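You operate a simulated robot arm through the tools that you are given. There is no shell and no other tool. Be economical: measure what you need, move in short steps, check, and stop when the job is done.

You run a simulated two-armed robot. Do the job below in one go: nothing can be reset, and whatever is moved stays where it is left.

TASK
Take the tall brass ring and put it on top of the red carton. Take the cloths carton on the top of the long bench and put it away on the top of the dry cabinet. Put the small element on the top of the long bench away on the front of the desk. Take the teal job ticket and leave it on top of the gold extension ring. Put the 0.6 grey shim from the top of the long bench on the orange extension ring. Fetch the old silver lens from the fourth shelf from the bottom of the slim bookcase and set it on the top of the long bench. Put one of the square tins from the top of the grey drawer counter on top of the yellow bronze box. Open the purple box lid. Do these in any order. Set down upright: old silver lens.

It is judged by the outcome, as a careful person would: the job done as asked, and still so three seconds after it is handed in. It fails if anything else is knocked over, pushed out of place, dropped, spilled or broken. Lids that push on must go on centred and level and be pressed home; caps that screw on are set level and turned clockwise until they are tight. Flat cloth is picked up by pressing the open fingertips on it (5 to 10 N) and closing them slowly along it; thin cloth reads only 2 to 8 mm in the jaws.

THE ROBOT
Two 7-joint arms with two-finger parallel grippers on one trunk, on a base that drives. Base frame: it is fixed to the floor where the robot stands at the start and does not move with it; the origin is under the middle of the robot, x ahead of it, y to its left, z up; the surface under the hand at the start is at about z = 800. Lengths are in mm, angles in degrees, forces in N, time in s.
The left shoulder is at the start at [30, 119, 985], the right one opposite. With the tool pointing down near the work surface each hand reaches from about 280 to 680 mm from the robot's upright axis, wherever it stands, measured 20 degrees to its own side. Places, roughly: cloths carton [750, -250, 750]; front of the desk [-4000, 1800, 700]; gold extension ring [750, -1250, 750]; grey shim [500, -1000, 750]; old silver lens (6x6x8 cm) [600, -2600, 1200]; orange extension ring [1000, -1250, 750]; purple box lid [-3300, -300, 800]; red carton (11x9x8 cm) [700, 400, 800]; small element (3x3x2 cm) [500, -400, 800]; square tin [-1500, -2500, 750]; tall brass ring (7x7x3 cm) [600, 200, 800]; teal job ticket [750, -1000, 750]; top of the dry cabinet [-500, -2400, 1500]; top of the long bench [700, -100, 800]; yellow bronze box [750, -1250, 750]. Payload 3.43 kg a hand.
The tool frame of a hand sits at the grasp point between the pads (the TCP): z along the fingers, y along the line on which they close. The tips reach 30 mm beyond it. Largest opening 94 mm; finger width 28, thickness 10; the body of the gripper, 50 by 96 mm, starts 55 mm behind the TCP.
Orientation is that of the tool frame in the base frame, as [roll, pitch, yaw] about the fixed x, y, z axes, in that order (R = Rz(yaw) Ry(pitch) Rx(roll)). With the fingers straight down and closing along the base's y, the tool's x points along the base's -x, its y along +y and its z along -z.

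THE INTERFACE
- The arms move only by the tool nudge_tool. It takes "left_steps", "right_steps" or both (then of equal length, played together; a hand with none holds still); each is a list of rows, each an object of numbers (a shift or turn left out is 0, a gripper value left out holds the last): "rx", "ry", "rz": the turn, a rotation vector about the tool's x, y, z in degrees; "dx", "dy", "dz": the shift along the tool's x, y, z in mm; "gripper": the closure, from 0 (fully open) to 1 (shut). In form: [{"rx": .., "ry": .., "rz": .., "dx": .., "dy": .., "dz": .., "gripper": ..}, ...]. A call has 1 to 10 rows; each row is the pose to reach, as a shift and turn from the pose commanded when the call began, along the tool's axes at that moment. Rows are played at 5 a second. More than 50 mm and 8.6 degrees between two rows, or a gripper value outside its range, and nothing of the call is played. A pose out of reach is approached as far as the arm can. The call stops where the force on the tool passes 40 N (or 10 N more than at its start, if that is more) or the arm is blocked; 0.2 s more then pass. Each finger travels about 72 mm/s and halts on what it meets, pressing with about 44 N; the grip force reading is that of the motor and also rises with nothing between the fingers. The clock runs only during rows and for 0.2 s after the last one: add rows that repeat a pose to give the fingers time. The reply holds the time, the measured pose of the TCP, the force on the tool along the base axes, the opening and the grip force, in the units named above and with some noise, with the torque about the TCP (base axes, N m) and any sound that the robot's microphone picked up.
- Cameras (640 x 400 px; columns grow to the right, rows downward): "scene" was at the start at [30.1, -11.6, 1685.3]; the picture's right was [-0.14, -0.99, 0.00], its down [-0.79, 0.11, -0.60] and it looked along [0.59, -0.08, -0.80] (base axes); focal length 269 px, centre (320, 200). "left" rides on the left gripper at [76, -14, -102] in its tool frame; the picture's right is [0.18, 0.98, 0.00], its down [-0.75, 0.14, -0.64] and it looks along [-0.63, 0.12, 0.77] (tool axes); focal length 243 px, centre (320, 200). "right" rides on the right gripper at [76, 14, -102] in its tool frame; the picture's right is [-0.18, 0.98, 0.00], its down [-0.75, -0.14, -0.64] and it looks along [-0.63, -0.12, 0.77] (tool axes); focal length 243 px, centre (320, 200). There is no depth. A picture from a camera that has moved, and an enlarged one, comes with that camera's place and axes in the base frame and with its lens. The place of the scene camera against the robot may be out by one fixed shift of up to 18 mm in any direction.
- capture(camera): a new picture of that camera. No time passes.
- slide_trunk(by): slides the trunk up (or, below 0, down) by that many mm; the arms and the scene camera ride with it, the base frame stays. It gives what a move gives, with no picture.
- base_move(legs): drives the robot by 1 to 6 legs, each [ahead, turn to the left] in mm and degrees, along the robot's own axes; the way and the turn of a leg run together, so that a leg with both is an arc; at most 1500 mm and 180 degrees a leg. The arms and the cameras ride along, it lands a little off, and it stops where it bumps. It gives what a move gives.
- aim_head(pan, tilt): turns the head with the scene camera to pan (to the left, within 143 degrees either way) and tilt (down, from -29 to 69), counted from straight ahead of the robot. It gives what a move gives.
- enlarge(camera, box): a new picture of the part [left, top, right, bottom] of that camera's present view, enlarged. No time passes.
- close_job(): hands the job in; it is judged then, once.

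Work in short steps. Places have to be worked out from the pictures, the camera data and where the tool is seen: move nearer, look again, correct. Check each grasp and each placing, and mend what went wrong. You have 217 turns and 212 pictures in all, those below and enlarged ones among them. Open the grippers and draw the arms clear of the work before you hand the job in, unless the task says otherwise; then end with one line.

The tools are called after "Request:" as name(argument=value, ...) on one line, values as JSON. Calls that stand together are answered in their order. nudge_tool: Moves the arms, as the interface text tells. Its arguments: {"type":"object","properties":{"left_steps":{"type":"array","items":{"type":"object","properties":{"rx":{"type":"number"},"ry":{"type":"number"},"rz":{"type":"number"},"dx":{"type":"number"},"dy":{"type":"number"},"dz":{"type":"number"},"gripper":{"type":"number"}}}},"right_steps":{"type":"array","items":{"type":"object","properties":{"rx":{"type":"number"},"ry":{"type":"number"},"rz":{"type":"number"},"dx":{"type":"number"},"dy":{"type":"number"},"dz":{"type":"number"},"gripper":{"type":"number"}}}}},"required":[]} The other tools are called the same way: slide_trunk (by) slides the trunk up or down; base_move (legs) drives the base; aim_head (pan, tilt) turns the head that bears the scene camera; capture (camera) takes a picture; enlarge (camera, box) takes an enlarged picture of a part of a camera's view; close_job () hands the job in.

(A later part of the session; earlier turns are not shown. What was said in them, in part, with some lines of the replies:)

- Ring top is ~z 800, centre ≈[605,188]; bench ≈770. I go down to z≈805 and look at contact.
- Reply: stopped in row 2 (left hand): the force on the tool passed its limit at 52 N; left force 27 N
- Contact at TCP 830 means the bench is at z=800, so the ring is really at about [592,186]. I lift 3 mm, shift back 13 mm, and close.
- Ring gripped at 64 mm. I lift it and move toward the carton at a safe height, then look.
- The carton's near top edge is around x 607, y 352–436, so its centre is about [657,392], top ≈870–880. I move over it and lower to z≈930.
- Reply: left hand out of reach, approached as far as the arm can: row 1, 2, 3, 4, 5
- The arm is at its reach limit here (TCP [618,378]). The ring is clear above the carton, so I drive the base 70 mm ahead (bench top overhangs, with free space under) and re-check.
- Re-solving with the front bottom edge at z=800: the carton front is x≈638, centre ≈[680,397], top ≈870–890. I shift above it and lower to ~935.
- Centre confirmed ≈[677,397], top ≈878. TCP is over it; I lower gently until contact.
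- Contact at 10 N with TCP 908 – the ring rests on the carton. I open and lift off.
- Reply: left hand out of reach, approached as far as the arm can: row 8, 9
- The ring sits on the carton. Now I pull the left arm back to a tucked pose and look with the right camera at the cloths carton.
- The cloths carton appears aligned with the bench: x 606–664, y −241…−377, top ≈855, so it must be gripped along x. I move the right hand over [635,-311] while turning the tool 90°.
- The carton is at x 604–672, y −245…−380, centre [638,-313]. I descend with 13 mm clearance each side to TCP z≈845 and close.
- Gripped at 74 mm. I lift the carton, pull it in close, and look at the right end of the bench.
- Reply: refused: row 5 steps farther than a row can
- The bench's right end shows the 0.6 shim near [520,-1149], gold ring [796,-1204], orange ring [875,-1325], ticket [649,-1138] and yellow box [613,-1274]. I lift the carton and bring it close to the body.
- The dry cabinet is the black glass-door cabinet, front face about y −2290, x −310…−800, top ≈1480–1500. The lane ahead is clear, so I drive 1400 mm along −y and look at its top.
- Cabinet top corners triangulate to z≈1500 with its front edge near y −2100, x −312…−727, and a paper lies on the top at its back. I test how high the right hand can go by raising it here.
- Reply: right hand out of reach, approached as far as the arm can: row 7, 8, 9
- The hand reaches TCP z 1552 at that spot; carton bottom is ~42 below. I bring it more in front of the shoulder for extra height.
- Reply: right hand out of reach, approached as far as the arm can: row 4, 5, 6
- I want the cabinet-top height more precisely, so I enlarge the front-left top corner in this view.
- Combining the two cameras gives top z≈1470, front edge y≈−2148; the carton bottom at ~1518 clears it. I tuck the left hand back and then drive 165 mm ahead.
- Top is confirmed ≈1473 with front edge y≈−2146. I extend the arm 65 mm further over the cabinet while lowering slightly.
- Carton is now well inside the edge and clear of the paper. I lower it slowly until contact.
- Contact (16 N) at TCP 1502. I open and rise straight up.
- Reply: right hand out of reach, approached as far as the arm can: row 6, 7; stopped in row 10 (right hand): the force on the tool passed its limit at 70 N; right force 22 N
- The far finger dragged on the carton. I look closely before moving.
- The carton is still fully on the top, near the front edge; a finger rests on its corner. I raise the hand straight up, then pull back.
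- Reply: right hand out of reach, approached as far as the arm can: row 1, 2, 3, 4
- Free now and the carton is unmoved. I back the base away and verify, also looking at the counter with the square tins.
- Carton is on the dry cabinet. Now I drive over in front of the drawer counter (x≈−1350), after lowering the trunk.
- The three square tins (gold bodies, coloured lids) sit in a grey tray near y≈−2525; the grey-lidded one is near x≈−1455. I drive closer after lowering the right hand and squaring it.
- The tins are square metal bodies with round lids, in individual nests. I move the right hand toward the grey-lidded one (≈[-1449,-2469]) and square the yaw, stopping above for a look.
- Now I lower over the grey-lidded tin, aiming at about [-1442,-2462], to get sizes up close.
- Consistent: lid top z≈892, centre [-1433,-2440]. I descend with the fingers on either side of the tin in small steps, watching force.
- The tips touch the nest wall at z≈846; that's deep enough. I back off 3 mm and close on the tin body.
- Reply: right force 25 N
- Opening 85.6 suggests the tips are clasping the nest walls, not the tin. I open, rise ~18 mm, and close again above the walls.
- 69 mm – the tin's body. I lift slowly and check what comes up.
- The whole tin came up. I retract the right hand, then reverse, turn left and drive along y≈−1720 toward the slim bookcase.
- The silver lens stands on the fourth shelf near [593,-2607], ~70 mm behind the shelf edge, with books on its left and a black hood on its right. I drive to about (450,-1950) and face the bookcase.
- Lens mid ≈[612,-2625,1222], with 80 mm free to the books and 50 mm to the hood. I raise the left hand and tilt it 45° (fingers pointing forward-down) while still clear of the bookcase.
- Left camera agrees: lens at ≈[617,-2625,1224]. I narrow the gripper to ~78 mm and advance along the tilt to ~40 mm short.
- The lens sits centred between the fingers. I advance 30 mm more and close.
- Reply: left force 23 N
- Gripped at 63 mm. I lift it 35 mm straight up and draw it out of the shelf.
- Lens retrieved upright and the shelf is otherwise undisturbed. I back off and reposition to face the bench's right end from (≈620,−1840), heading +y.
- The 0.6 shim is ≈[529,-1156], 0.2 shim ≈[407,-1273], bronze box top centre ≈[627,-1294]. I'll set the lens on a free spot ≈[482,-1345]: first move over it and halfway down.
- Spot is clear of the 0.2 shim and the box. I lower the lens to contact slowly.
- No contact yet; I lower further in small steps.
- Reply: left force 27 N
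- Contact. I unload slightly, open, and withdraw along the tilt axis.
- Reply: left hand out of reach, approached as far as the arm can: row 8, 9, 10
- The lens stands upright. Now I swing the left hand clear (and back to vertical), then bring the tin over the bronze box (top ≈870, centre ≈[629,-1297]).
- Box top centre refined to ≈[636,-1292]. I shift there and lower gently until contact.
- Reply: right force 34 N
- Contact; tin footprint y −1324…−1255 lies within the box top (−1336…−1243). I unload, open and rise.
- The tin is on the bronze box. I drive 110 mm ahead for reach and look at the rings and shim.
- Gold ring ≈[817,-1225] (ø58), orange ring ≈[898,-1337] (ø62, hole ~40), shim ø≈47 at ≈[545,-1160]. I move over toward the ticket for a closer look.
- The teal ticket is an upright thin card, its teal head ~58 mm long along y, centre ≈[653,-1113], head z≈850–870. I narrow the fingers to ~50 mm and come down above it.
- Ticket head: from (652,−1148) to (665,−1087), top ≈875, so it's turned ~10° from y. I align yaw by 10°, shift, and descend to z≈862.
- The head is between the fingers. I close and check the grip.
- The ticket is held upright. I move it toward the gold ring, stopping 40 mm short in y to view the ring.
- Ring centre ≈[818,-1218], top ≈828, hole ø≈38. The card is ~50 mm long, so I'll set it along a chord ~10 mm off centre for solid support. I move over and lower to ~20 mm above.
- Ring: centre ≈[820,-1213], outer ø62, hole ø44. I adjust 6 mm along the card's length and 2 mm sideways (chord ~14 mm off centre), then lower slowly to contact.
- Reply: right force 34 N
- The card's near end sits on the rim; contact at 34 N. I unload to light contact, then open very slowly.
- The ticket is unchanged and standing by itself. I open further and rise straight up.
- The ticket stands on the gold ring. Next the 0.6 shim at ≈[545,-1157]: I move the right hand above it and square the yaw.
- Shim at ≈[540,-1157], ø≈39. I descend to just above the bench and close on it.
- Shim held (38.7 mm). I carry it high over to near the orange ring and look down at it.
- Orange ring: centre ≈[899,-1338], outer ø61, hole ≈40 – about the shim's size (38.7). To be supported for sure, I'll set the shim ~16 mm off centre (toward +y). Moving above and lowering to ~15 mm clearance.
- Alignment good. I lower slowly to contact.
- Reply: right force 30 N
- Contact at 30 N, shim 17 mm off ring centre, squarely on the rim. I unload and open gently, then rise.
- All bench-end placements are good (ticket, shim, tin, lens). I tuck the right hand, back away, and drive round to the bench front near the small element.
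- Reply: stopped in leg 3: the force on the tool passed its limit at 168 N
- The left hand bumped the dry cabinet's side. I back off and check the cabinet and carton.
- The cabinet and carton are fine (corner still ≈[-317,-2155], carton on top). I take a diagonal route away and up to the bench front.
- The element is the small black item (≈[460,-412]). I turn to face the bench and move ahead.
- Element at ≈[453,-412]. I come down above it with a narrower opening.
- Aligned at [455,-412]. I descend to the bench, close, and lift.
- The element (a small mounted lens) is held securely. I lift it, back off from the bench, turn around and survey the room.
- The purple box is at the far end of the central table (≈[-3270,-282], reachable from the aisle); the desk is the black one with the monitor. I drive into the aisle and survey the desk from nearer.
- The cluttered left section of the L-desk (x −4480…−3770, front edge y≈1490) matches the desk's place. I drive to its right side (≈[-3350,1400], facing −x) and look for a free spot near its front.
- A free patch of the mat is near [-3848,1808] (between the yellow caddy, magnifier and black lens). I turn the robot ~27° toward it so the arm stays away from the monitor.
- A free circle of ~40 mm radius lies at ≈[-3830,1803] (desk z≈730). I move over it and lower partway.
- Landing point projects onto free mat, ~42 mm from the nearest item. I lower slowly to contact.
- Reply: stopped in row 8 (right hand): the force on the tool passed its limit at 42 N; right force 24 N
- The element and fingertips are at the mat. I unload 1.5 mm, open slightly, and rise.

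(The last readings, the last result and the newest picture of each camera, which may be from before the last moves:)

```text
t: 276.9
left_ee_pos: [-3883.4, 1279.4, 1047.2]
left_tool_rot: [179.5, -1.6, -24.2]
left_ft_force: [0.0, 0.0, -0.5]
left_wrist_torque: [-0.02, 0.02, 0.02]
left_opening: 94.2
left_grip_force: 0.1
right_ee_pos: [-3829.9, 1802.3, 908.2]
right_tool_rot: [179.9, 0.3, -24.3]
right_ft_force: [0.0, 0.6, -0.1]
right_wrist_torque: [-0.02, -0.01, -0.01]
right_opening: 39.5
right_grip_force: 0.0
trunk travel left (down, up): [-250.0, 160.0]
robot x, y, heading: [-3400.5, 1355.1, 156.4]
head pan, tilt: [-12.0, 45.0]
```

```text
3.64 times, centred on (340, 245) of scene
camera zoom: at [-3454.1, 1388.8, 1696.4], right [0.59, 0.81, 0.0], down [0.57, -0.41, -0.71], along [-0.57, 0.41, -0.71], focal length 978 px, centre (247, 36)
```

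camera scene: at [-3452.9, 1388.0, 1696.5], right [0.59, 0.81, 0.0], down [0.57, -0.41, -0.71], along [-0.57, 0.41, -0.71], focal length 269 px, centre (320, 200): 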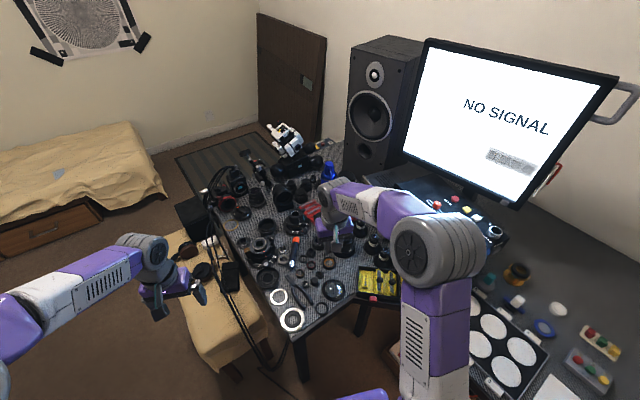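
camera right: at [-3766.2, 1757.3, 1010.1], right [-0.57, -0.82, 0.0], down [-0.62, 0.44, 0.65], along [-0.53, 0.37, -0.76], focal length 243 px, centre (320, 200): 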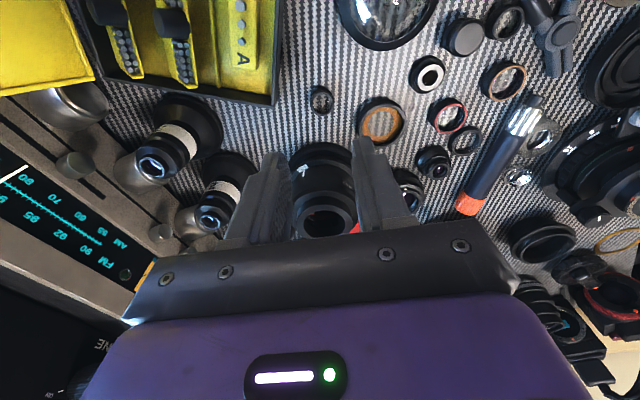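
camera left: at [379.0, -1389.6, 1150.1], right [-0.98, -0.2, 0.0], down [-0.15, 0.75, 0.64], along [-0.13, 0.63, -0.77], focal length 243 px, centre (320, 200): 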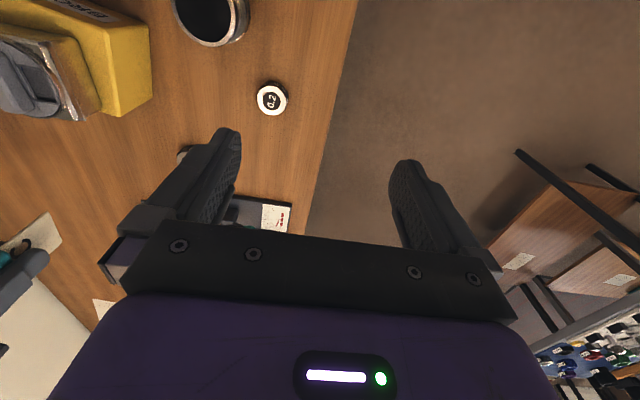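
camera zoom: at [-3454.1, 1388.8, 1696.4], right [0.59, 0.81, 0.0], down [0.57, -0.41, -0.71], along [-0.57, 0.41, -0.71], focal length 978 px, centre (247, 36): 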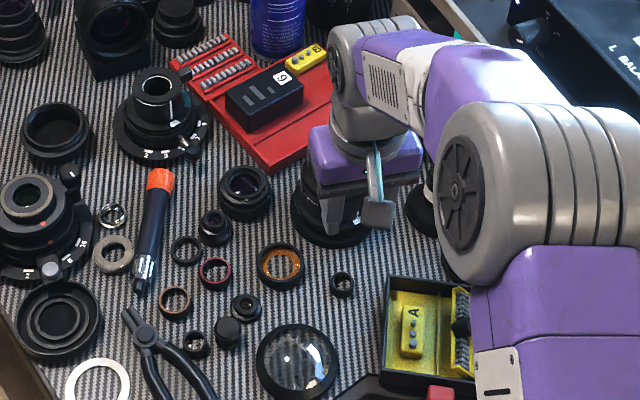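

The element rests flat on the desk. I retract the right hand, then turn and drive toward the purple box side of the central table.

Request:
nudge_tool(right_steps=[{"dz": -45}, {"dz": -90}, {"dz": -140}, {"dz": -140, "dx": 45}, {"dz": -140, "dx": 90, "dy": 20}, {"dz": -140, "dx": 135, "dy": 30}, {"dz": -140, "dx": 170, "dy": 40}])

Request:
base_move(legs=[[0, 113.6], [850, 0]])

Request:
aim_head(pan=10, tilt=40)

Request:
capture(camera="scene")

```text
t: 278.5
left_ee_pos: [-3883.2, 1279.6, 1047.8]
left_tool_rot: [179.6, -1.5, -24.1]
left_ft_force: [0.0, 0.1, -0.3]
left_wrist_torque: [0.02, 0.0, -0.02]
left_opening: 94.0
left_grip_force: 0.1
right_ee_pos: [-3690.1, 1692.9, 1046.9]
right_tool_rot: [179.9, 0.5, -24.3]
right_ft_force: [-0.2, -0.8, -0.7]
right_wrist_torque: [0.0, 0.0, 0.03]
right_opening: 39.6
right_grip_force: 0.0
trunk travel left (down, up): [-250.0, 160.0]
robot x, y, heading: [-3402.8, 1355.3, 156.2]
head pan, tilt: [-12.0, 45.0]
```

```text
t: 287.7
left_ee_pos: [-3156.2, 90.0, 1048.7]
left_tool_rot: [179.7, -1.6, 88.8]
left_ft_force: [0.0, 0.4, 0.2]
left_wrist_torque: [-0.02, 0.01, -0.01]
left_opening: 94.2
left_grip_force: 0.1
right_ee_pos: [-3612.0, 105.1, 1046.0]
right_tool_rot: [179.9, 0.4, 88.7]
right_ft_force: [0.2, -0.7, 0.2]
right_wrist_torque: [0.01, -0.02, 0.02]
right_opening: 39.4
right_grip_force: 0.0
trunk travel left (down, up): [-250.0, 160.0]
robot x, y, heading: [-3414.2, 506.0, -90.6]
head pan, tilt: [-12.0, 45.0]
```

```text
t: 288.6
left_ee_pos: [-3156.3, 90.1, 1047.9]
left_tool_rot: [179.5, -1.5, 89.0]
left_ft_force: [0.4, -0.1, -0.1]
left_wrist_torque: [-0.01, -0.03, -0.01]
left_opening: 94.1
left_grip_force: 0.2
right_ee_pos: [-3611.7, 104.6, 1046.3]
right_tool_rot: [179.9, 0.4, 88.8]
right_ft_force: [-0.4, 0.0, -0.5]
right_wrist_torque: [-0.01, -0.02, -0.01]
right_opening: 39.5
right_grip_force: 0.1
trunk travel left (down, up): [-250.0, 160.0]
robot x, y, heading: [-3413.4, 504.9, -90.7]
head pan, tilt: [10.0, 40.0]
```

```text
58 pictures are left
camera scene: at [-3412.9, 449.4, 1703.7], right [-0.99, -0.16, 0.0], down [-0.1, 0.63, -0.77], along [0.12, -0.76, -0.64], focal length 269 px, centre (320, 200)
```

scene: 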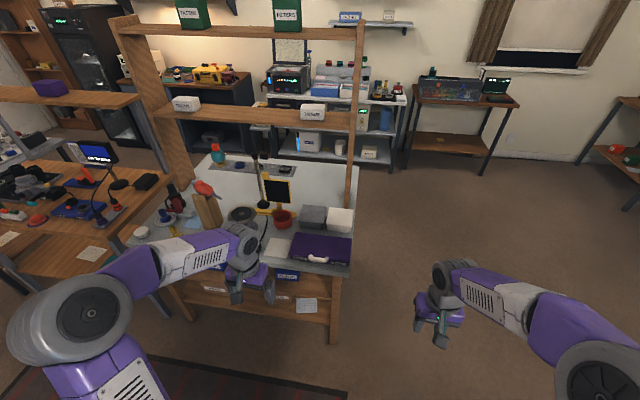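

Request:
enlarge(camera="scene", box=[240, 190, 380, 300])

Request:
capture(camera="left")

```text
3.64 times, centred on (310, 245) of scene
camera zoom: at [-3412.9, 449.4, 1703.7], right [-0.99, -0.16, 0.0], down [-0.1, 0.63, -0.77], along [0.12, -0.76, -0.64], focal length 978 px, centre (356, 36)
```

zoom: 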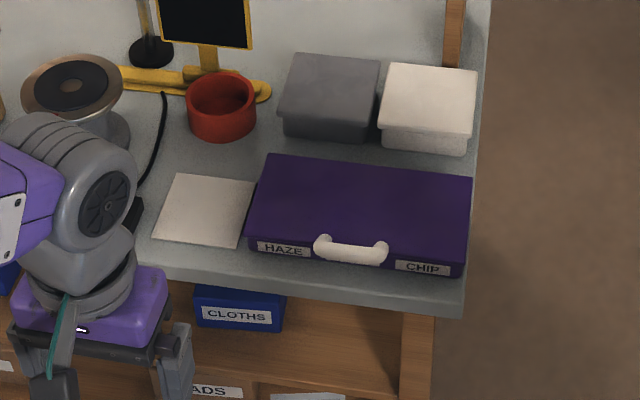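

```text
56 pictures are left
camera left: at [-3169.9, 164.9, 1153.1], right [0.99, 0.17, 0.01], down [0.12, -0.77, 0.62], along [0.11, -0.61, -0.78], focal length 243 px, centre (320, 200)
```

left: 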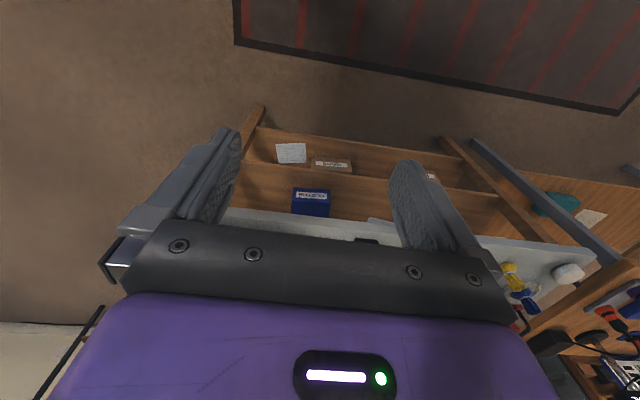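

The purple box is a flat case with a white handle on its front (handle ≈[-3303,-206]) and hinge at the back. I drive 200 mm closer and inspect with the left camera.

Request:
base_move(legs=[[180, 0]])

Request:
nudge_tool(left_steps=[{"dy": -45}, {"dy": -90}, {"dy": -135}, {"dy": -147, "dx": 20}, {"dy": -147, "dx": 20}])

Request:
capture(camera="left")

Request:
enlarge(camera="scene", box=[220, 220, 380, 340])

```text
t: 290.1
left_ee_pos: [-3156.3, -88.1, 1048.5]
left_tool_rot: [179.6, -1.7, 89.0]
left_ft_force: [-0.2, 0.1, -0.3]
left_wrist_torque: [0.03, 0.02, 0.02]
left_opening: 94.1
left_grip_force: 0.0
right_ee_pos: [-3614.2, -73.0, 1046.4]
right_tool_rot: [179.9, 0.3, 88.9]
right_ft_force: [0.5, 0.0, -0.6]
right_wrist_torque: [0.03, 0.03, -0.03]
right_opening: 39.5
right_grip_force: 0.0
trunk travel left (down, up): [-250.0, 160.0]
robot x, y, heading: [-3418.2, 326.0, -90.5]
head pan, tilt: [10.0, 40.0]
```

```text
t: 291.3
left_ee_pos: [-3305.5, -65.9, 1047.3]
left_tool_rot: [179.6, -1.5, 89.2]
left_ft_force: [0.3, 0.8, -0.5]
left_wrist_torque: [0.0, -0.03, 0.0]
left_opening: 93.7
left_grip_force: 0.1
right_ee_pos: [-3613.7, -73.7, 1047.0]
right_tool_rot: [179.9, 0.3, 89.0]
right_ft_force: [-0.7, 0.5, -0.4]
right_wrist_torque: [0.04, -0.02, -0.01]
right_opening: 39.3
right_grip_force: 0.0
trunk travel left (down, up): [-250.0, 160.0]
robot x, y, heading: [-3415.8, 321.1, -90.6]
head pan, tilt: [10.0, 40.0]
```

```text
55 pictures are left
camera left: at [-3318.5, 8.7, 1151.6], right [0.99, 0.17, 0.01], down [0.12, -0.77, 0.62], along [0.11, -0.61, -0.78], focal length 243 px, centre (320, 200)
```

left: 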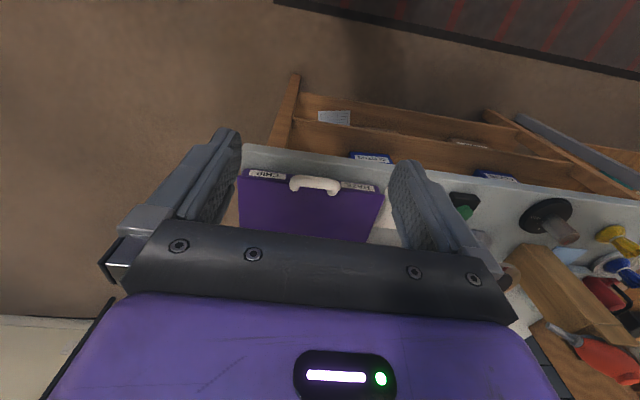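

```text
3.33 times, centred on (300, 280) of scene
camera zoom: at [-3414.9, 270.5, 1703.7], right [-0.99, -0.16, 0.0], down [-0.1, 0.63, -0.77], along [0.13, -0.76, -0.64], focal length 897 px, centre (387, -67)
```

zoom: 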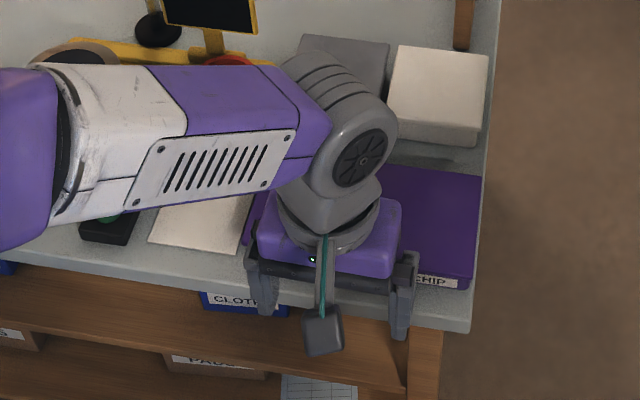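

Request:
nudge_tool(left_steps=[{"dx": -30, "dy": 5, "dz": 35}, {"dx": -64, "dy": 10, "dz": 65}, {"dx": -64, "dy": 10, "dz": 97}, {"dx": -64, "dy": 10, "dz": 97}])

Request:
enlarge(camera="left", box=[200, 80, 440, 240])

```text
t: 292.3
left_ee_pos: [-3294.8, -127.4, 948.8]
left_tool_rot: [179.4, -1.6, 89.0]
left_ft_force: [-0.6, -0.7, -0.3]
left_wrist_torque: [0.01, 0.05, 0.01]
left_opening: 93.9
left_grip_force: 0.0
right_ee_pos: [-3613.2, -73.7, 1047.1]
right_tool_rot: [179.9, 0.4, 88.8]
right_ft_force: [0.6, 0.3, 0.3]
right_wrist_torque: [-0.01, -0.01, -0.02]
right_opening: 39.7
right_grip_force: 0.1
trunk travel left (down, up): [-250.0, 160.0]
robot x, y, heading: [-3416.9, 328.6, -90.4]
head pan, tilt: [10.0, 40.0]
```

```text
2.50 times, centred on (320, 160) of left
camera zoom: at [-3308.5, -52.4, 1053.1], right [0.99, 0.17, 0.01], down [0.12, -0.77, 0.62], along [0.11, -0.61, -0.78], focal length 606 px, centre (320, 300)
```

zoom: 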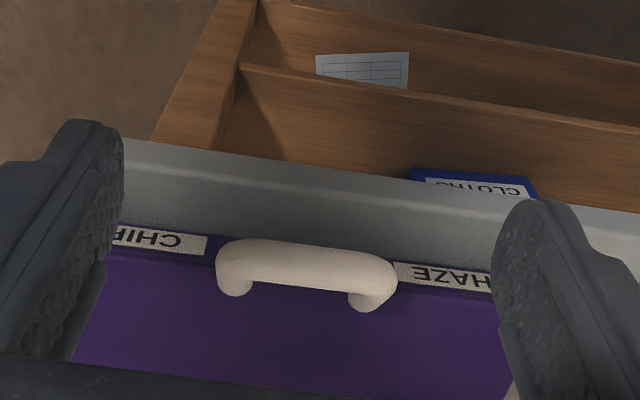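

The handle is a white U-bar near the lid's front edge. I get another view from lower and further back to fix its height.

Request:
nudge_tool(left_steps=[{"dx": 35, "dz": 35}, {"dx": 70, "dz": 70}, {"dx": 80, "dz": 100}, {"dx": 80, "dz": 120}, {"dx": 80, "dz": 120}])

Request:
enlarge(camera="left", box=[200, 30, 440, 210])

```text
t: 293.5
left_ee_pos: [-3293.1, -42.4, 831.1]
left_tool_rot: [179.6, -1.5, 88.9]
left_ft_force: [0.7, 0.0, -0.3]
left_wrist_torque: [-0.01, 0.02, -0.01]
left_opening: 93.8
left_grip_force: 0.1
right_ee_pos: [-3613.9, -73.8, 1046.3]
right_tool_rot: [179.9, 0.3, 89.0]
right_ft_force: [-0.3, -0.6, 0.2]
right_wrist_torque: [-0.03, 0.04, 0.02]
right_opening: 39.6
right_grip_force: 0.0
trunk travel left (down, up): [-250.0, 160.0]
robot x, y, heading: [-3414.1, 323.8, -90.6]
head pan, tilt: [10.0, 40.0]
```

```text
2.22 times, centred on (320, 120) of left
camera zoom: at [-3306.4, 32.7, 935.7], right [0.99, 0.17, 0.01], down [0.12, -0.77, 0.62], along [0.11, -0.61, -0.78], focal length 539 px, centre (320, 378)
```

zoom: 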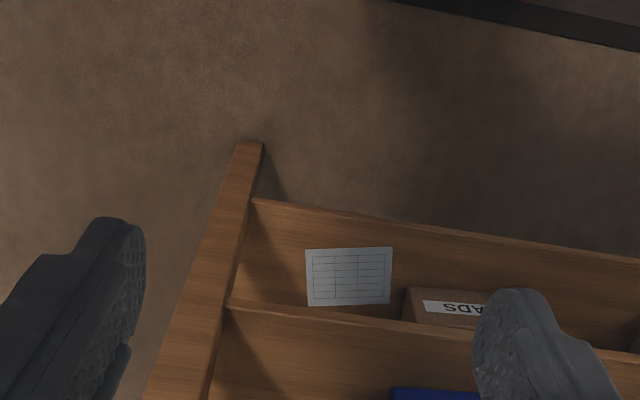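

Request:
enlarge(camera="left", box=[200, 150, 440, 310])

```text
2.50 times, centred on (320, 230) of left
camera zoom: at [-3306.4, 32.7, 935.7], right [0.99, 0.17, 0.01], down [0.12, -0.77, 0.62], along [0.11, -0.61, -0.78], focal length 606 px, centre (320, 125)
```

zoom: 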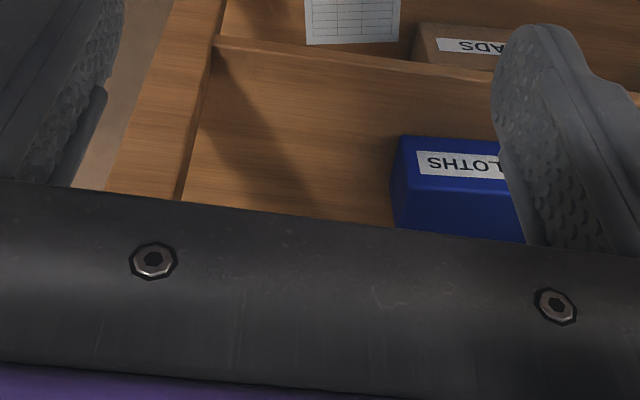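

The palm hides it. I tilt the hand 45° so the camera looks horizontally at the handle.

Request:
nudge_tool(left_steps=[{"dz": -10, "ry": -4.3}, {"dz": -20, "ry": -8.6}, {"dz": -30, "ry": -12.9}, {"dz": -40, "ry": -17.2}, {"dz": -50, "ry": -21.5}, {"dz": -60, "ry": -25.8}, {"dz": -70, "ry": -30.1}, {"dz": -75, "ry": -34.4}, {"dz": -75, "ry": -38.7}, {"dz": -75, "ry": -43}])

Request:
capture(camera="left")

```text
t: 295.7
left_ee_pos: [-3299.1, -67.0, 898.6]
left_tool_rot: [179.4, 41.5, 88.5]
left_ft_force: [0.4, -0.8, 0.6]
left_wrist_torque: [-0.03, -0.02, 0.0]
left_opening: 94.0
left_grip_force: 0.1
left hand out of reach, approached as far as the arm can: row 8, 9, 10
right_ee_pos: [-3614.3, -74.0, 1046.1]
right_tool_rot: [179.9, 0.4, 88.8]
right_ft_force: [0.2, -0.5, -0.3]
right_wrist_torque: [-0.01, 0.05, -0.04]
right_opening: 39.6
right_grip_force: 0.0
trunk travel left (down, up): [-250.0, 160.0]
robot x, y, heading: [-3418.1, 322.5, -90.5]
head pan, tilt: [10.0, 40.0]
```

```text
50 pictures are left
camera left: at [-3311.0, 58.0, 925.1], right [0.99, 0.12, -0.11], down [0.13, -0.14, 0.98], along [0.1, -0.98, -0.16], focal length 243 px, centre (320, 200)
```

left: 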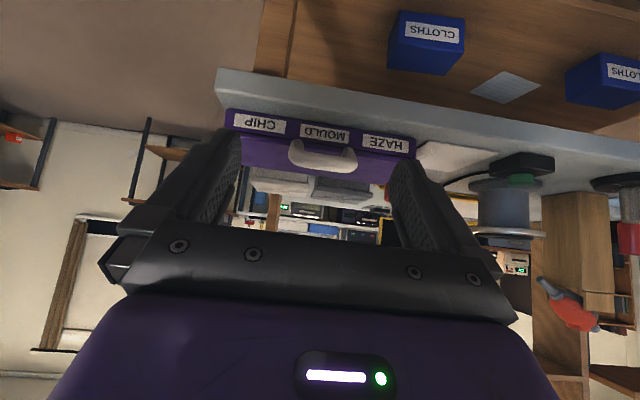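

Request:
enlarge(camera="left", box=[200, 60, 440, 220])

```text
2.50 times, centred on (320, 140) of left
camera zoom: at [-3311.0, 58.0, 925.1], right [0.99, 0.12, -0.11], down [0.13, -0.14, 0.98], along [0.1, -0.98, -0.16], focal length 606 px, centre (320, 350)
```

zoom: 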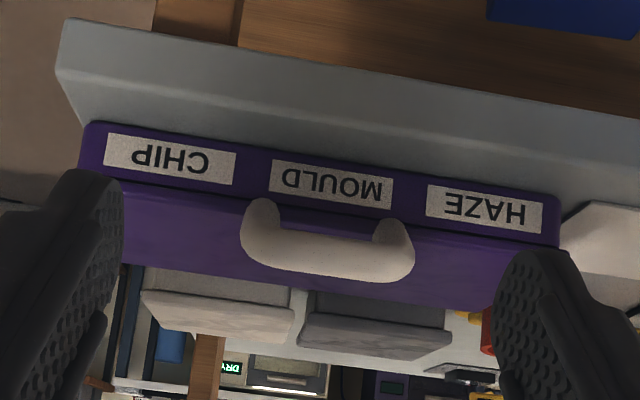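

Combining views: lid front edge y≈−232, z≈803; handle bar ≈[-3288,-196,845] leaning forward-up; hinge ≈ y −360. I drive 50 mm closer and rotate the hand 90° about its axis so the fingers can straddle the bar.

Request:
base_move(legs=[[50, 0]])

Request:
nudge_tool(left_steps=[{"rz": -8.5}, {"rz": -17}, {"rz": -25.5}, {"rz": -34}, {"rz": -42.5}, {"rz": -51}, {"rz": -59.5}, {"rz": -68}, {"rz": -76.5}, {"rz": -85}])

```text
t: 296.6
left_ee_pos: [-3298.7, -118.6, 898.2]
left_tool_rot: [179.4, 41.4, 88.6]
left_ft_force: [-0.1, -0.3, 0.0]
left_wrist_torque: [0.04, -0.01, 0.0]
left_opening: 94.0
left_grip_force: 0.0
right_ee_pos: [-3614.0, -124.6, 1046.2]
right_tool_rot: [-180.0, 0.3, 88.9]
right_ft_force: [-0.4, 0.2, -0.2]
right_wrist_torque: [0.04, 0.03, 0.02]
right_opening: 39.4
right_grip_force: 0.1
trunk travel left (down, up): [-250.0, 160.0]
robot x, y, heading: [-3413.8, 279.9, -90.6]
head pan, tilt: [10.0, 40.0]
```

```text
t: 298.8
left_ee_pos: [-3298.1, -117.5, 898.5]
left_tool_rot: [-138.6, 3.6, 175.4]
left_ft_force: [-0.3, 0.5, 0.3]
left_wrist_torque: [-0.04, 0.0, -0.01]
left_opening: 93.8
left_grip_force: 0.0
right_ee_pos: [-3613.0, -122.6, 1046.6]
right_tool_rot: [179.9, 0.4, 88.9]
right_ft_force: [-0.6, -0.7, 0.0]
right_wrist_torque: [0.02, -0.03, 0.01]
right_opening: 39.8
right_grip_force: 0.0
trunk travel left (down, up): [-250.0, 160.0]
robot x, y, heading: [-3416.2, 272.3, -90.5]
head pan, tilt: [10.0, 40.0]
```

Request:
nudge_tool(left_steps=[{"dx": -6, "dy": -11, "dz": 16, "rz": -5, "gripper": 0.3}, {"dx": -12.5, "dy": -22, "dz": 32, "rz": -5, "gripper": 0.3}, {"dx": -12.5, "dy": -22, "dz": 32, "rz": -5, "gripper": 0.3}])

Request:
capture(camera="left")

Request:
enlarge(camera="scene", box=[200, 200, 400, 370])

```text
t: 299.6
left_ee_pos: [-3288.8, -156.5, 889.8]
left_tool_rot: [-138.6, 0.4, 179.1]
left_ft_force: [-0.5, -0.3, 0.2]
left_wrist_torque: [-0.01, 0.01, 0.02]
left_opening: 66.0
left_grip_force: 0.1
right_ee_pos: [-3613.5, -123.6, 1046.2]
right_tool_rot: [179.9, 0.5, 88.8]
right_ft_force: [1.0, 1.0, -0.6]
right_wrist_torque: [0.07, -0.01, 0.01]
right_opening: 39.4
right_grip_force: 0.0
trunk travel left (down, up): [-250.0, 160.0]
robot x, y, heading: [-3417.8, 281.2, -90.7]
head pan, tilt: [10.0, 40.0]
```

```text
48 pictures are left
camera left: at [-3365.2, -97.5, 975.6], right [-0.17, 0.74, -0.65], down [0.76, 0.52, 0.39], along [0.63, -0.43, -0.65], focal length 243 px, centre (320, 200)
```

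left: 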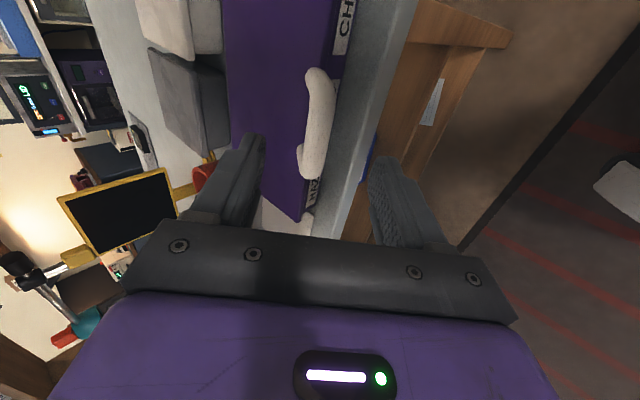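

```text
2.35 times, centred on (300, 285) of scene
camera zoom: at [-3415.2, 221.8, 1703.7], right [-0.99, -0.16, 0.0], down [-0.11, 0.63, -0.77], along [0.13, -0.76, -0.64], focal length 633 px, centre (367, 0)
```

zoom: 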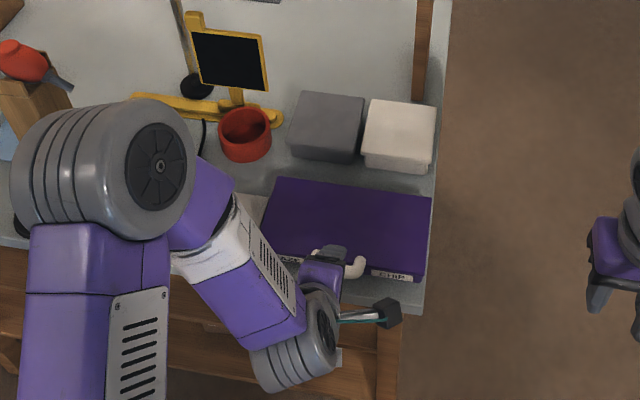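

The bar lies centred between the fingers, ~73 mm ahead along the tool axis. I advance 62 mm and close on it.

Request:
nudge_tool(left_steps=[{"dz": 25}, {"dz": 48}, {"dz": 62}, {"dz": 62}])

Request:
capture(camera="left")

```text
t: 300.6
left_ee_pos: [-3287.7, -197.6, 843.1]
left_tool_rot: [-138.5, 0.5, 179.0]
left_ft_force: [0.6, -0.2, -0.6]
left_wrist_torque: [-0.03, 0.0, 0.0]
left_opening: 65.9
left_grip_force: 0.0
right_ee_pos: [-3613.0, -123.1, 1046.9]
right_tool_rot: [179.8, 0.4, 88.9]
right_ft_force: [-0.2, -0.5, -0.4]
right_wrist_torque: [-0.05, 0.01, 0.01]
right_opening: 39.7
right_grip_force: 0.0
trunk travel left (down, up): [-250.0, 160.0]
robot x, y, heading: [-3415.8, 278.8, -90.7]
head pan, tilt: [10.0, 40.0]
```

```text
46 pictures are left
camera left: at [-3364.9, -138.3, 929.0], right [-0.17, 0.74, -0.65], down [0.76, 0.52, 0.39], along [0.63, -0.43, -0.65], focal length 243 px, centre (320, 200)
```

left: 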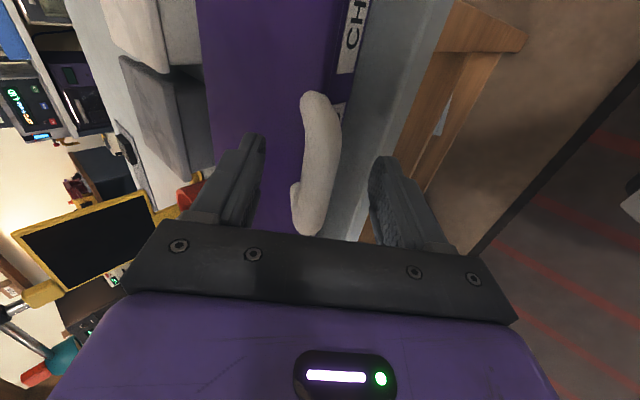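

The bar is ~22 mm beyond the TCP. I narrow the fingers and advance 14 mm more, then close.

Request:
nudge_tool(left_steps=[{"gripper": 0.52}, {"dz": 7}, {"dz": 14}, {"dz": 14, "gripper": 1}, {"dz": 14, "gripper": 1}, {"dz": 14, "gripper": 1}, {"dz": 14, "gripper": 1}])

Request:
capture(camera="left")

```text
t: 302.2
left_ee_pos: [-3288.8, -207.7, 832.8]
left_tool_rot: [-138.3, 0.5, 179.1]
left_ft_force: [-0.3, -9.0, 9.3]
left_wrist_torque: [-0.69, 0.94, 0.69]
left_opening: 22.2
left_grip_force: 44.7
right_ee_pos: [-3614.2, -123.4, 1046.7]
right_tool_rot: [-180.0, 0.3, 88.9]
right_ft_force: [0.4, -0.9, 0.2]
right_wrist_torque: [0.0, -0.02, 0.0]
right_opening: 39.6
right_grip_force: 0.0
trunk travel left (down, up): [-250.0, 160.0]
robot x, y, heading: [-3414.5, 277.0, -90.7]
head pan, tilt: [10.0, 40.0]
```

```text
45 pictures are left
camera left: at [-3365.1, -148.7, 919.4], right [-0.17, 0.74, -0.66], down [0.76, 0.52, 0.39], along [0.63, -0.43, -0.65], focal length 243 px, centre (320, 200)
```

left: 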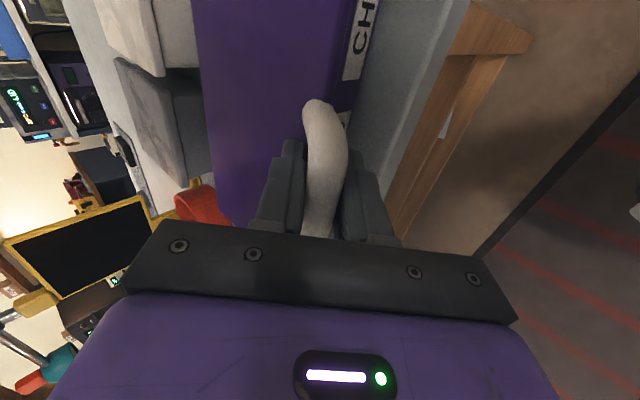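

The handle is gripped (22 mm). I raise it along an arc about the hinge (first 20°), turning the hand with the lid.

Request:
nudge_tool(left_steps=[{"rx": -5, "dy": -11.5, "dz": -7.3}, {"rx": -10, "dy": -23.6, "dz": -13.7}, {"rx": -15, "dy": -36.2, "dz": -18.9}, {"rx": -20, "dy": -49.2, "dz": -23}, {"rx": -20, "dy": -49.2, "dz": -23}])

Request:
enlarge(camera="scene", box=[200, 200, 400, 370])

```text
t: 303.4
left_ee_pos: [-3289.7, -221.6, 882.8]
left_tool_rot: [-158.7, 0.3, 179.0]
left_ft_force: [1.3, 28.4, 13.9]
left_wrist_torque: [-0.04, 0.23, 0.87]
left_opening: 22.3
left_grip_force: 44.9
right_ee_pos: [-3613.1, -118.8, 1048.1]
right_tool_rot: [179.8, 0.7, 89.1]
right_ft_force: [0.2, 0.8, 0.1]
right_wrist_torque: [-0.01, -0.02, 0.02]
right_opening: 39.5
right_grip_force: 0.1
trunk travel left (down, up): [-250.0, 160.0]
robot x, y, heading: [-3417.5, 277.1, -90.4]
head pan, tilt: [10.0, 40.0]
```

```text
2.35 times, centred on (300, 285) of scene
camera zoom: at [-3414.9, 227.7, 1703.9], right [-0.99, -0.16, 0.0], down [-0.11, 0.63, -0.77], along [0.13, -0.76, -0.64], focal length 633 px, centre (367, 0)
```

zoom: 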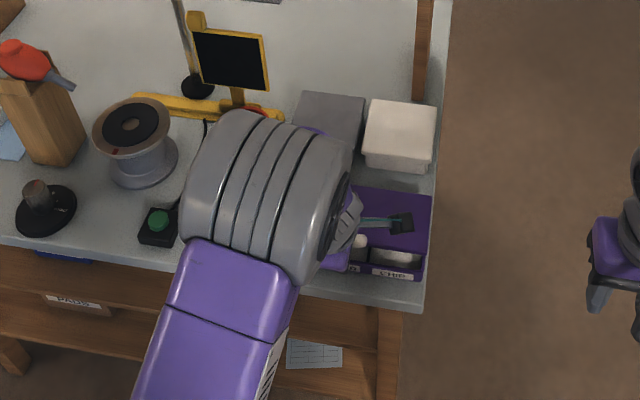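

The lid opens; the resistance shows the hinge is a bit higher/further (≈y −358, z 812). I continue another 20° along the corrected arc, ending with the hand vertical.

Request:
nudge_tool(left_steps=[{"rx": -5, "dy": -3.4, "dz": -11.1}, {"rx": -10, "dy": -14.5, "dz": -18.6}, {"rx": -15, "dy": -26.3, "dz": -25}, {"rx": -20, "dy": -38.6, "dz": -30.4}, {"rx": -20, "dy": -38.6, "dz": -30.4}])

Request:
enlarge(camera="scene", box=[200, 200, 400, 370])

```text
t: 304.6
left_ee_pos: [-3288.2, -255.5, 924.2]
left_tool_rot: [-178.5, 0.5, 179.1]
left_ft_force: [8.9, -9.3, -9.3]
left_wrist_torque: [-0.08, 0.38, 0.98]
left_opening: 22.1
left_grip_force: 44.9
right_ee_pos: [-3613.6, -124.8, 1045.3]
right_tool_rot: [-180.0, 0.3, 88.9]
right_ft_force: [0.4, 0.1, 0.7]
right_wrist_torque: [0.02, -0.01, -0.02]
right_opening: 39.3
right_grip_force: 0.1
trunk travel left (down, up): [-250.0, 160.0]
robot x, y, heading: [-3420.7, 275.5, -90.6]
head pan, tilt: [10.0, 40.0]
```

```text
2.35 times, centred on (300, 285) of scene
camera zoom: at [-3413.5, 219.3, 1703.6], right [-0.99, -0.16, 0.0], down [-0.11, 0.64, -0.77], along [0.12, -0.75, -0.64], focal length 633 px, centre (367, 0)
```

zoom: 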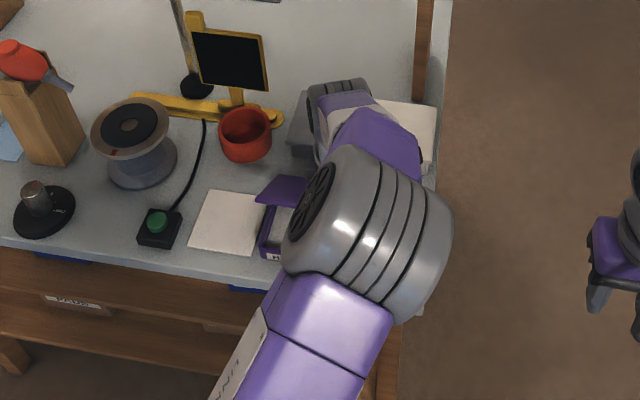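

Hinge fits ≈(y −356, z 808). I loosen the grip slightly so the bar can turn, and push on along the arc to ~80°.

Request:
nudge_tool(left_steps=[{"gripper": 0.73}, {"dy": -10, "dz": -8.5}, {"dy": -20.2, "dz": -15.7}, {"dy": -31, "dz": -22}, {"dy": -42.9, "dz": -27.8}, {"dy": -55, "dz": -32.5}, {"dy": -67.3, "dz": -35.7}, {"dy": -80, "dz": -38}, {"dy": -92.8, "dz": -39.3}])

Request:
enlarge(camera="scene", box=[200, 160, 420, 340])

Request:
capture(camera="left")

```text
t: 306.6
left_ee_pos: [-3290.2, -343.9, 971.9]
left_tool_rot: [-178.2, 0.6, 178.9]
left_ft_force: [5.9, 5.9, 28.0]
left_wrist_torque: [0.61, -0.16, -0.33]
left_opening: 30.2
left_grip_force: 4.2
right_ee_pos: [-3615.2, -121.3, 1048.2]
right_tool_rot: [180.0, 0.5, 89.0]
right_ft_force: [-0.3, 0.4, -0.7]
right_wrist_torque: [0.0, -0.02, -0.01]
right_opening: 39.6
right_grip_force: 0.1
trunk travel left (down, up): [-250.0, 160.0]
robot x, y, heading: [-3419.1, 276.1, -90.6]
head pan, tilt: [10.0, 40.0]
```

```text
2.22 times, centred on (310, 250) of scene
camera zoom: at [-3414.7, 226.0, 1704.1], right [-0.99, -0.16, 0.0], down [-0.11, 0.63, -0.77], along [0.13, -0.76, -0.64], focal length 598 px, centre (342, 89)
```

zoom: 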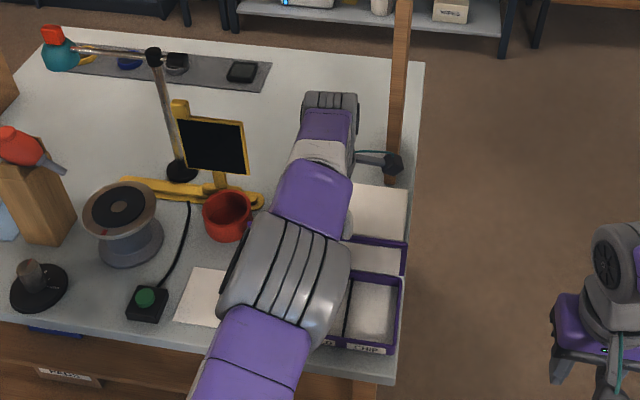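

```text
41 pictures are left
camera left: at [-3368.4, -352.7, 1074.1], right [-0.17, 0.99, -0.03], down [0.75, 0.15, 0.64], along [0.64, 0.08, -0.76], focal length 243 px, centre (320, 200)
```

left: 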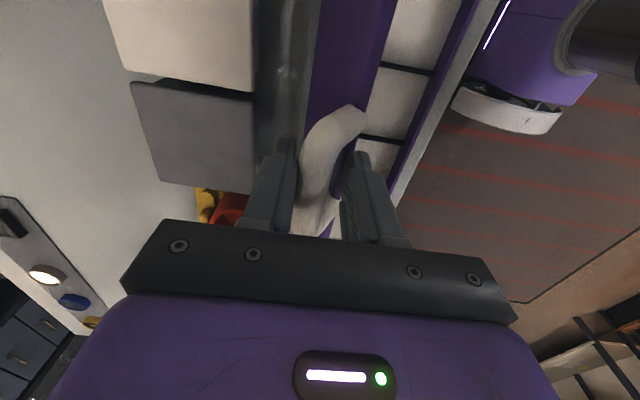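

Lid is around 85°. I open the fingers a bit, rise 8 mm to relieve, and push the bar further back past vertical.

Request:
nudge_tool(left_steps=[{"dz": -8, "gripper": 0.62}, {"dz": -10, "dy": -12}, {"dz": -10, "dy": -25}, {"dz": -9, "dy": -37}, {"dz": -7, "dy": -50}, {"dz": -7, "dy": -50}])

Request:
capture(camera="left")

Request:
enlarge(camera="scene", box=[250, 160, 420, 340])

```text
t: 308.0
left_ee_pos: [-3293.8, -378.6, 973.8]
left_tool_rot: [-178.4, 0.3, 179.1]
left_ft_force: [3.3, 0.4, 10.8]
left_wrist_torque: [0.28, 0.02, -0.1]
left_opening: 35.5
left_grip_force: 0.1
left hand out of reach, approached as far as the arm can: row 4, 5, 6
right_ee_pos: [-3614.4, -123.3, 1047.4]
right_tool_rot: [179.9, 0.5, 88.9]
right_ft_force: [0.7, -0.3, -0.1]
right_wrist_torque: [0.01, 0.03, -0.02]
right_opening: 39.4
right_grip_force: 0.1
trunk travel left (down, up): [-250.0, 160.0]
robot x, y, heading: [-3416.5, 275.5, -90.5]
head pan, tilt: [10.0, 40.0]
```

```text
40 pictures are left
camera left: at [-3371.1, -388.1, 1077.1], right [-0.17, 0.99, -0.03], down [0.75, 0.15, 0.64], along [0.64, 0.09, -0.76], focal length 243 px, centre (320, 200)
```

left: 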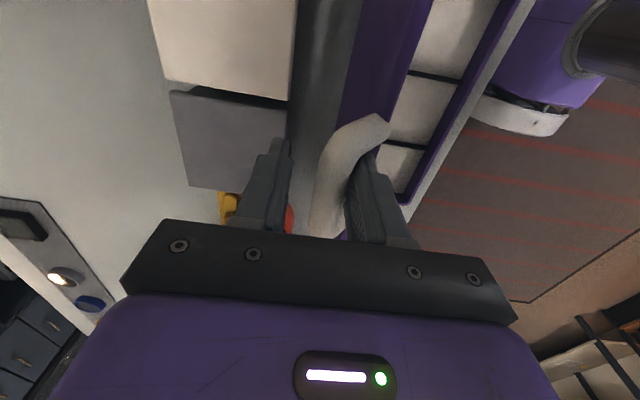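

```text
2.22 times, centred on (335, 250) of scene
camera zoom: at [-3414.9, 223.0, 1703.9], right [-0.99, -0.16, 0.0], down [-0.11, 0.63, -0.77], along [0.13, -0.76, -0.64], focal length 598 px, centre (287, 89)
```

zoom: 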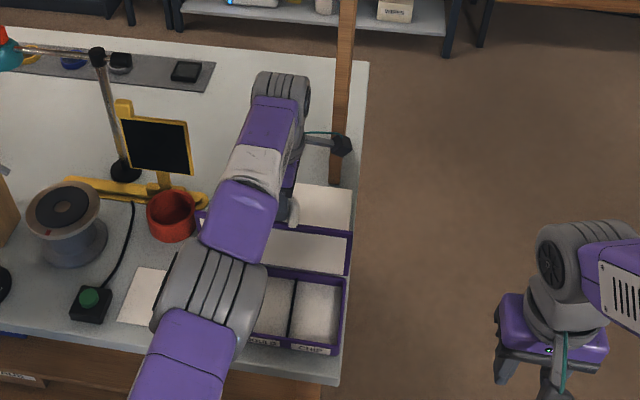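

The lid is ~85° and the arm is at its reach limit. I drive the base 55 mm ahead to carry the bar past vertical.

Request:
base_move(legs=[[55, 0]])

Request:
capture(camera="left")

Request:
enlarge(camera="scene", box=[250, 180, 420, 340])

```text
t: 308.9
left_ee_pos: [-3293.4, -434.2, 972.3]
left_tool_rot: [-178.5, 0.4, 179.1]
left_ft_force: [2.9, -0.6, 1.7]
left_wrist_torque: [0.12, -0.15, -0.09]
left_opening: 35.5
left_grip_force: 0.2
right_ee_pos: [-3614.4, -178.8, 1045.7]
right_tool_rot: [179.9, 0.3, 89.0]
right_ft_force: [0.6, 0.5, 0.2]
right_wrist_torque: [0.01, 0.01, 0.0]
right_opening: 39.6
right_grip_force: 0.0
trunk travel left (down, up): [-250.0, 160.0]
robot x, y, heading: [-3416.8, 224.9, -90.7]
head pan, tilt: [10.0, 40.0]
```

```text
38 pictures are left
camera left: at [-3370.9, -444.7, 1075.2], right [-0.17, 0.99, -0.03], down [0.75, 0.15, 0.64], along [0.64, 0.09, -0.76], focal length 243 px, centre (320, 200)
```

left: 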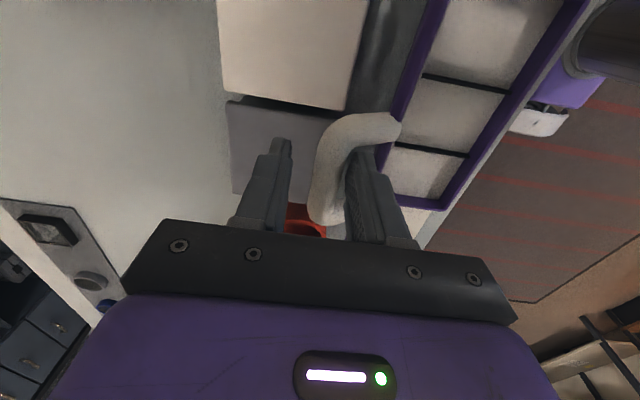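

```text
2.50 times, centred on (335, 260) of scene
camera zoom: at [-3415.2, 165.0, 1703.7], right [-0.99, -0.16, 0.0], down [-0.11, 0.63, -0.77], along [0.13, -0.75, -0.64], focal length 673 px, centre (282, 50)
```

zoom: 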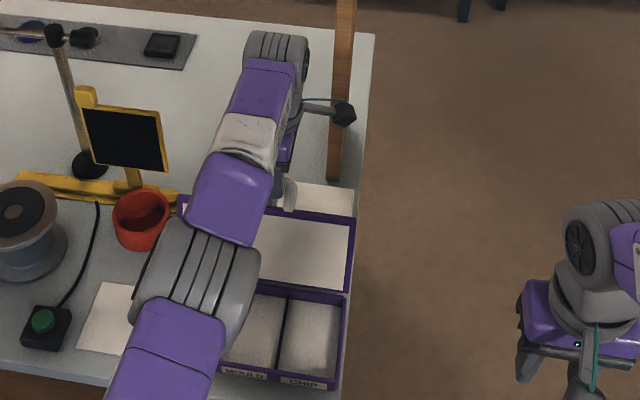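

The lid is now ~107° open. I hold for a second to see whether it stays by itself.

Request:
nudge_tool(left_steps=[{"gripper": 0.55}, {"gripper": 0.5}, {"gripper": 0.5}, {"gripper": 0.5}, {"gripper": 0.5}, {"gripper": 0.5}])

Request:
capture(camera="left")

```text
t: 310.4
left_ee_pos: [-3294.6, -433.8, 973.3]
left_tool_rot: [-178.5, 0.4, 179.1]
left_ft_force: [0.6, -0.2, 0.6]
left_wrist_torque: [0.0, 0.0, 0.0]
left_opening: 46.9
left_grip_force: 0.1
right_ee_pos: [-3614.2, -178.4, 1046.9]
right_tool_rot: [180.0, 0.3, 89.0]
right_ft_force: [-0.2, -0.2, 0.3]
right_wrist_torque: [-0.01, 0.0, -0.02]
right_opening: 39.4
right_grip_force: 0.0
trunk travel left (down, up): [-250.0, 160.0]
robot x, y, heading: [-3415.9, 224.9, -90.4]
head pan, tilt: [10.0, 40.0]
```

```text
36 pictures are left
camera left: at [-3371.3, -443.6, 1075.9], right [-0.17, 0.99, -0.03], down [0.75, 0.15, 0.64], along [0.64, 0.09, -0.76], focal length 243 px, centre (320, 200)
```

left: 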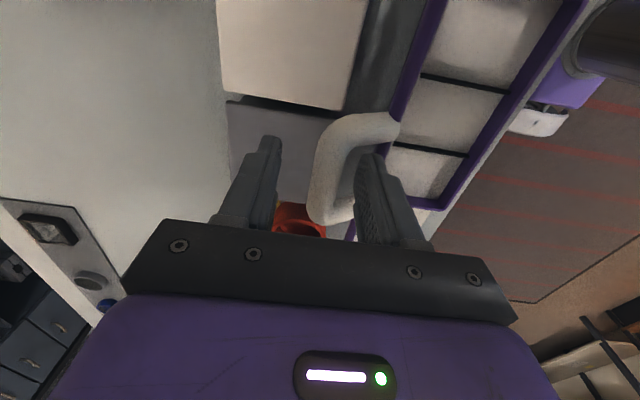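

The lid stays open on its own (zero force). I lift the hand straight up off the handle and retract.

Request:
nudge_tool(left_steps=[{"dz": -20}, {"dz": -50}, {"dz": -90}, {"dz": -125}, {"dz": -125, "dy": 40}, {"dz": -125, "dy": 85}, {"dz": -125, "dy": 130}, {"dz": -125, "dy": 175}, {"dz": -125, "dy": 200}])

Request:
capture(camera="scene")

```text
t: 312.4
left_ee_pos: [-3305.1, -398.8, 1133.5]
left_tool_rot: [-178.5, 0.4, 179.1]
left_ft_force: [-0.5, 0.1, 0.0]
left_wrist_torque: [0.02, -0.03, 0.01]
left_opening: 46.9
left_grip_force: 0.0
left hand out of reach, approached as far as the arm can: row 2, 3, 4, 5, 6, 7, 8, 9
right_ee_pos: [-3614.4, -178.5, 1045.9]
right_tool_rot: [179.9, 0.4, 89.0]
right_ft_force: [0.3, 0.8, 0.3]
right_wrist_torque: [0.01, 0.05, 0.0]
right_opening: 39.5
right_grip_force: 0.0
trunk travel left (down, up): [-250.0, 160.0]
robot x, y, heading: [-3419.1, 221.3, -90.4]
head pan, tilt: [10.0, 40.0]
```

```text
35 pictures are left
camera scene: at [-3415.6, 166.6, 1703.7], right [-0.99, -0.16, 0.0], down [-0.11, 0.63, -0.77], along [0.13, -0.76, -0.64], focal length 269 px, centre (320, 200)
```

scene: 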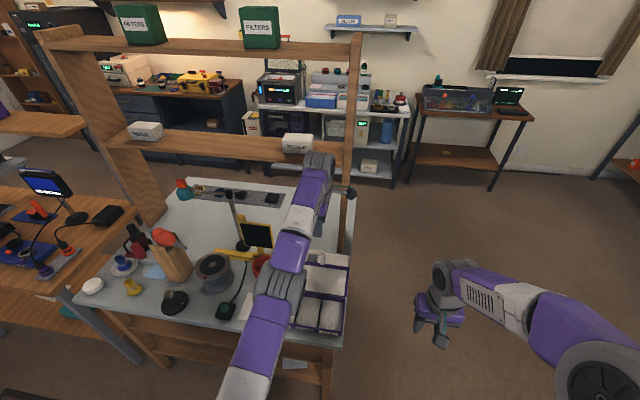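

The hand is clear above. I back the base away and check the open lid and its surroundings.

Request:
base_move(legs=[[-350, 0]])

Request:
enlarge(camera="scene", box=[200, 170, 400, 320])

```text
t: 314.6
left_ee_pos: [-3303.7, -47.2, 1134.8]
left_tool_rot: [-178.4, 0.5, 179.0]
left_ft_force: [0.0, 0.3, -0.7]
left_wrist_torque: [0.0, -0.01, 0.01]
left_opening: 46.6
left_grip_force: 0.0
right_ee_pos: [-3610.5, 173.2, 1046.0]
right_tool_rot: [179.9, 0.4, 88.9]
right_ft_force: [0.7, -0.9, 0.7]
right_wrist_torque: [-0.02, 0.02, -0.02]
right_opening: 39.4
right_grip_force: 0.1
trunk travel left (down, up): [-250.0, 160.0]
robot x, y, heading: [-3412.8, 570.2, -90.5]
head pan, tilt: [10.0, 40.0]
```

```text
2.67 times, centred on (300, 245) of scene
camera zoom: at [-3412.2, 518.7, 1703.7], right [-0.99, -0.16, 0.0], down [-0.1, 0.63, -0.77], along [0.12, -0.76, -0.64], focal length 717 px, centre (373, 80)
```

zoom: 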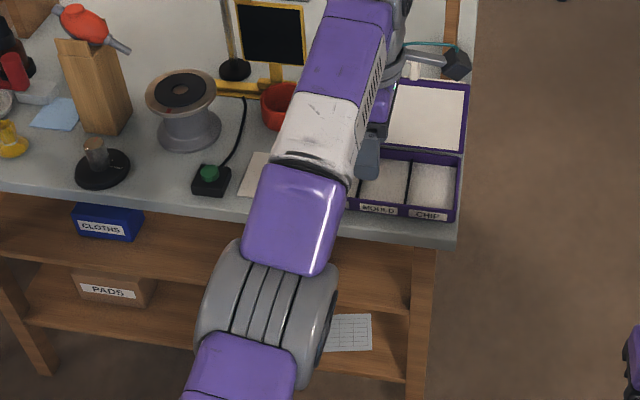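

The lid stays open and nothing around it moved. I open both grippers fully and hand the job in.

Request:
nudge_tool(left_steps=[{"gripper": 0}, {"gripper": 0}, {"gripper": 0}], right_steps=[{"gripper": 0}, {"gripper": 0}, {"gripper": 0}])

Request:
enlarge(camera="scene", box=[260, 170, 420, 290])

```text
t: 315.4
left_ee_pos: [-3303.3, -47.6, 1134.2]
left_tool_rot: [-178.5, 0.5, 179.0]
left_ft_force: [-0.2, 0.3, -0.5]
left_wrist_torque: [-0.02, -0.02, 0.01]
left_opening: 94.1
left_grip_force: 0.0
right_ee_pos: [-3611.3, 174.4, 1046.2]
right_tool_rot: [179.9, 0.4, 88.9]
right_ft_force: [-0.4, 0.2, 0.4]
right_wrist_torque: [-0.02, 0.03, 0.0]
right_opening: 93.7
right_grip_force: 0.1
trunk travel left (down, up): [-250.0, 160.0]
robot x, y, heading: [-3413.3, 575.9, -90.6]
head pan, tilt: [10.0, 40.0]
```

```text
3.33 times, centred on (340, 230) of scene
camera zoom: at [-3412.3, 517.7, 1703.7], right [-0.99, -0.16, 0.0], down [-0.1, 0.63, -0.77], along [0.12, -0.76, -0.64], focal length 897 px, centre (253, 100)
```

zoom: 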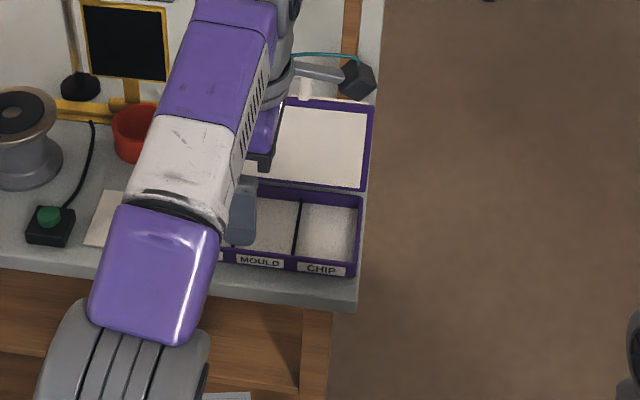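

All tasks are done, the lid is open and stable, and the arms are clear. Handing in.

Request:
close_job()

```text
The job is handed in.
```

I did all eight tasks and handed the job in; two bumps happened on the way. A finger nudged the cloths carton toward the front edge of the dry cabinet top, where it still sits fully on. The left hand hit the cabinet's side at 168 N while driving, and neither the cabinet nor the carton looked out of place afterwards.
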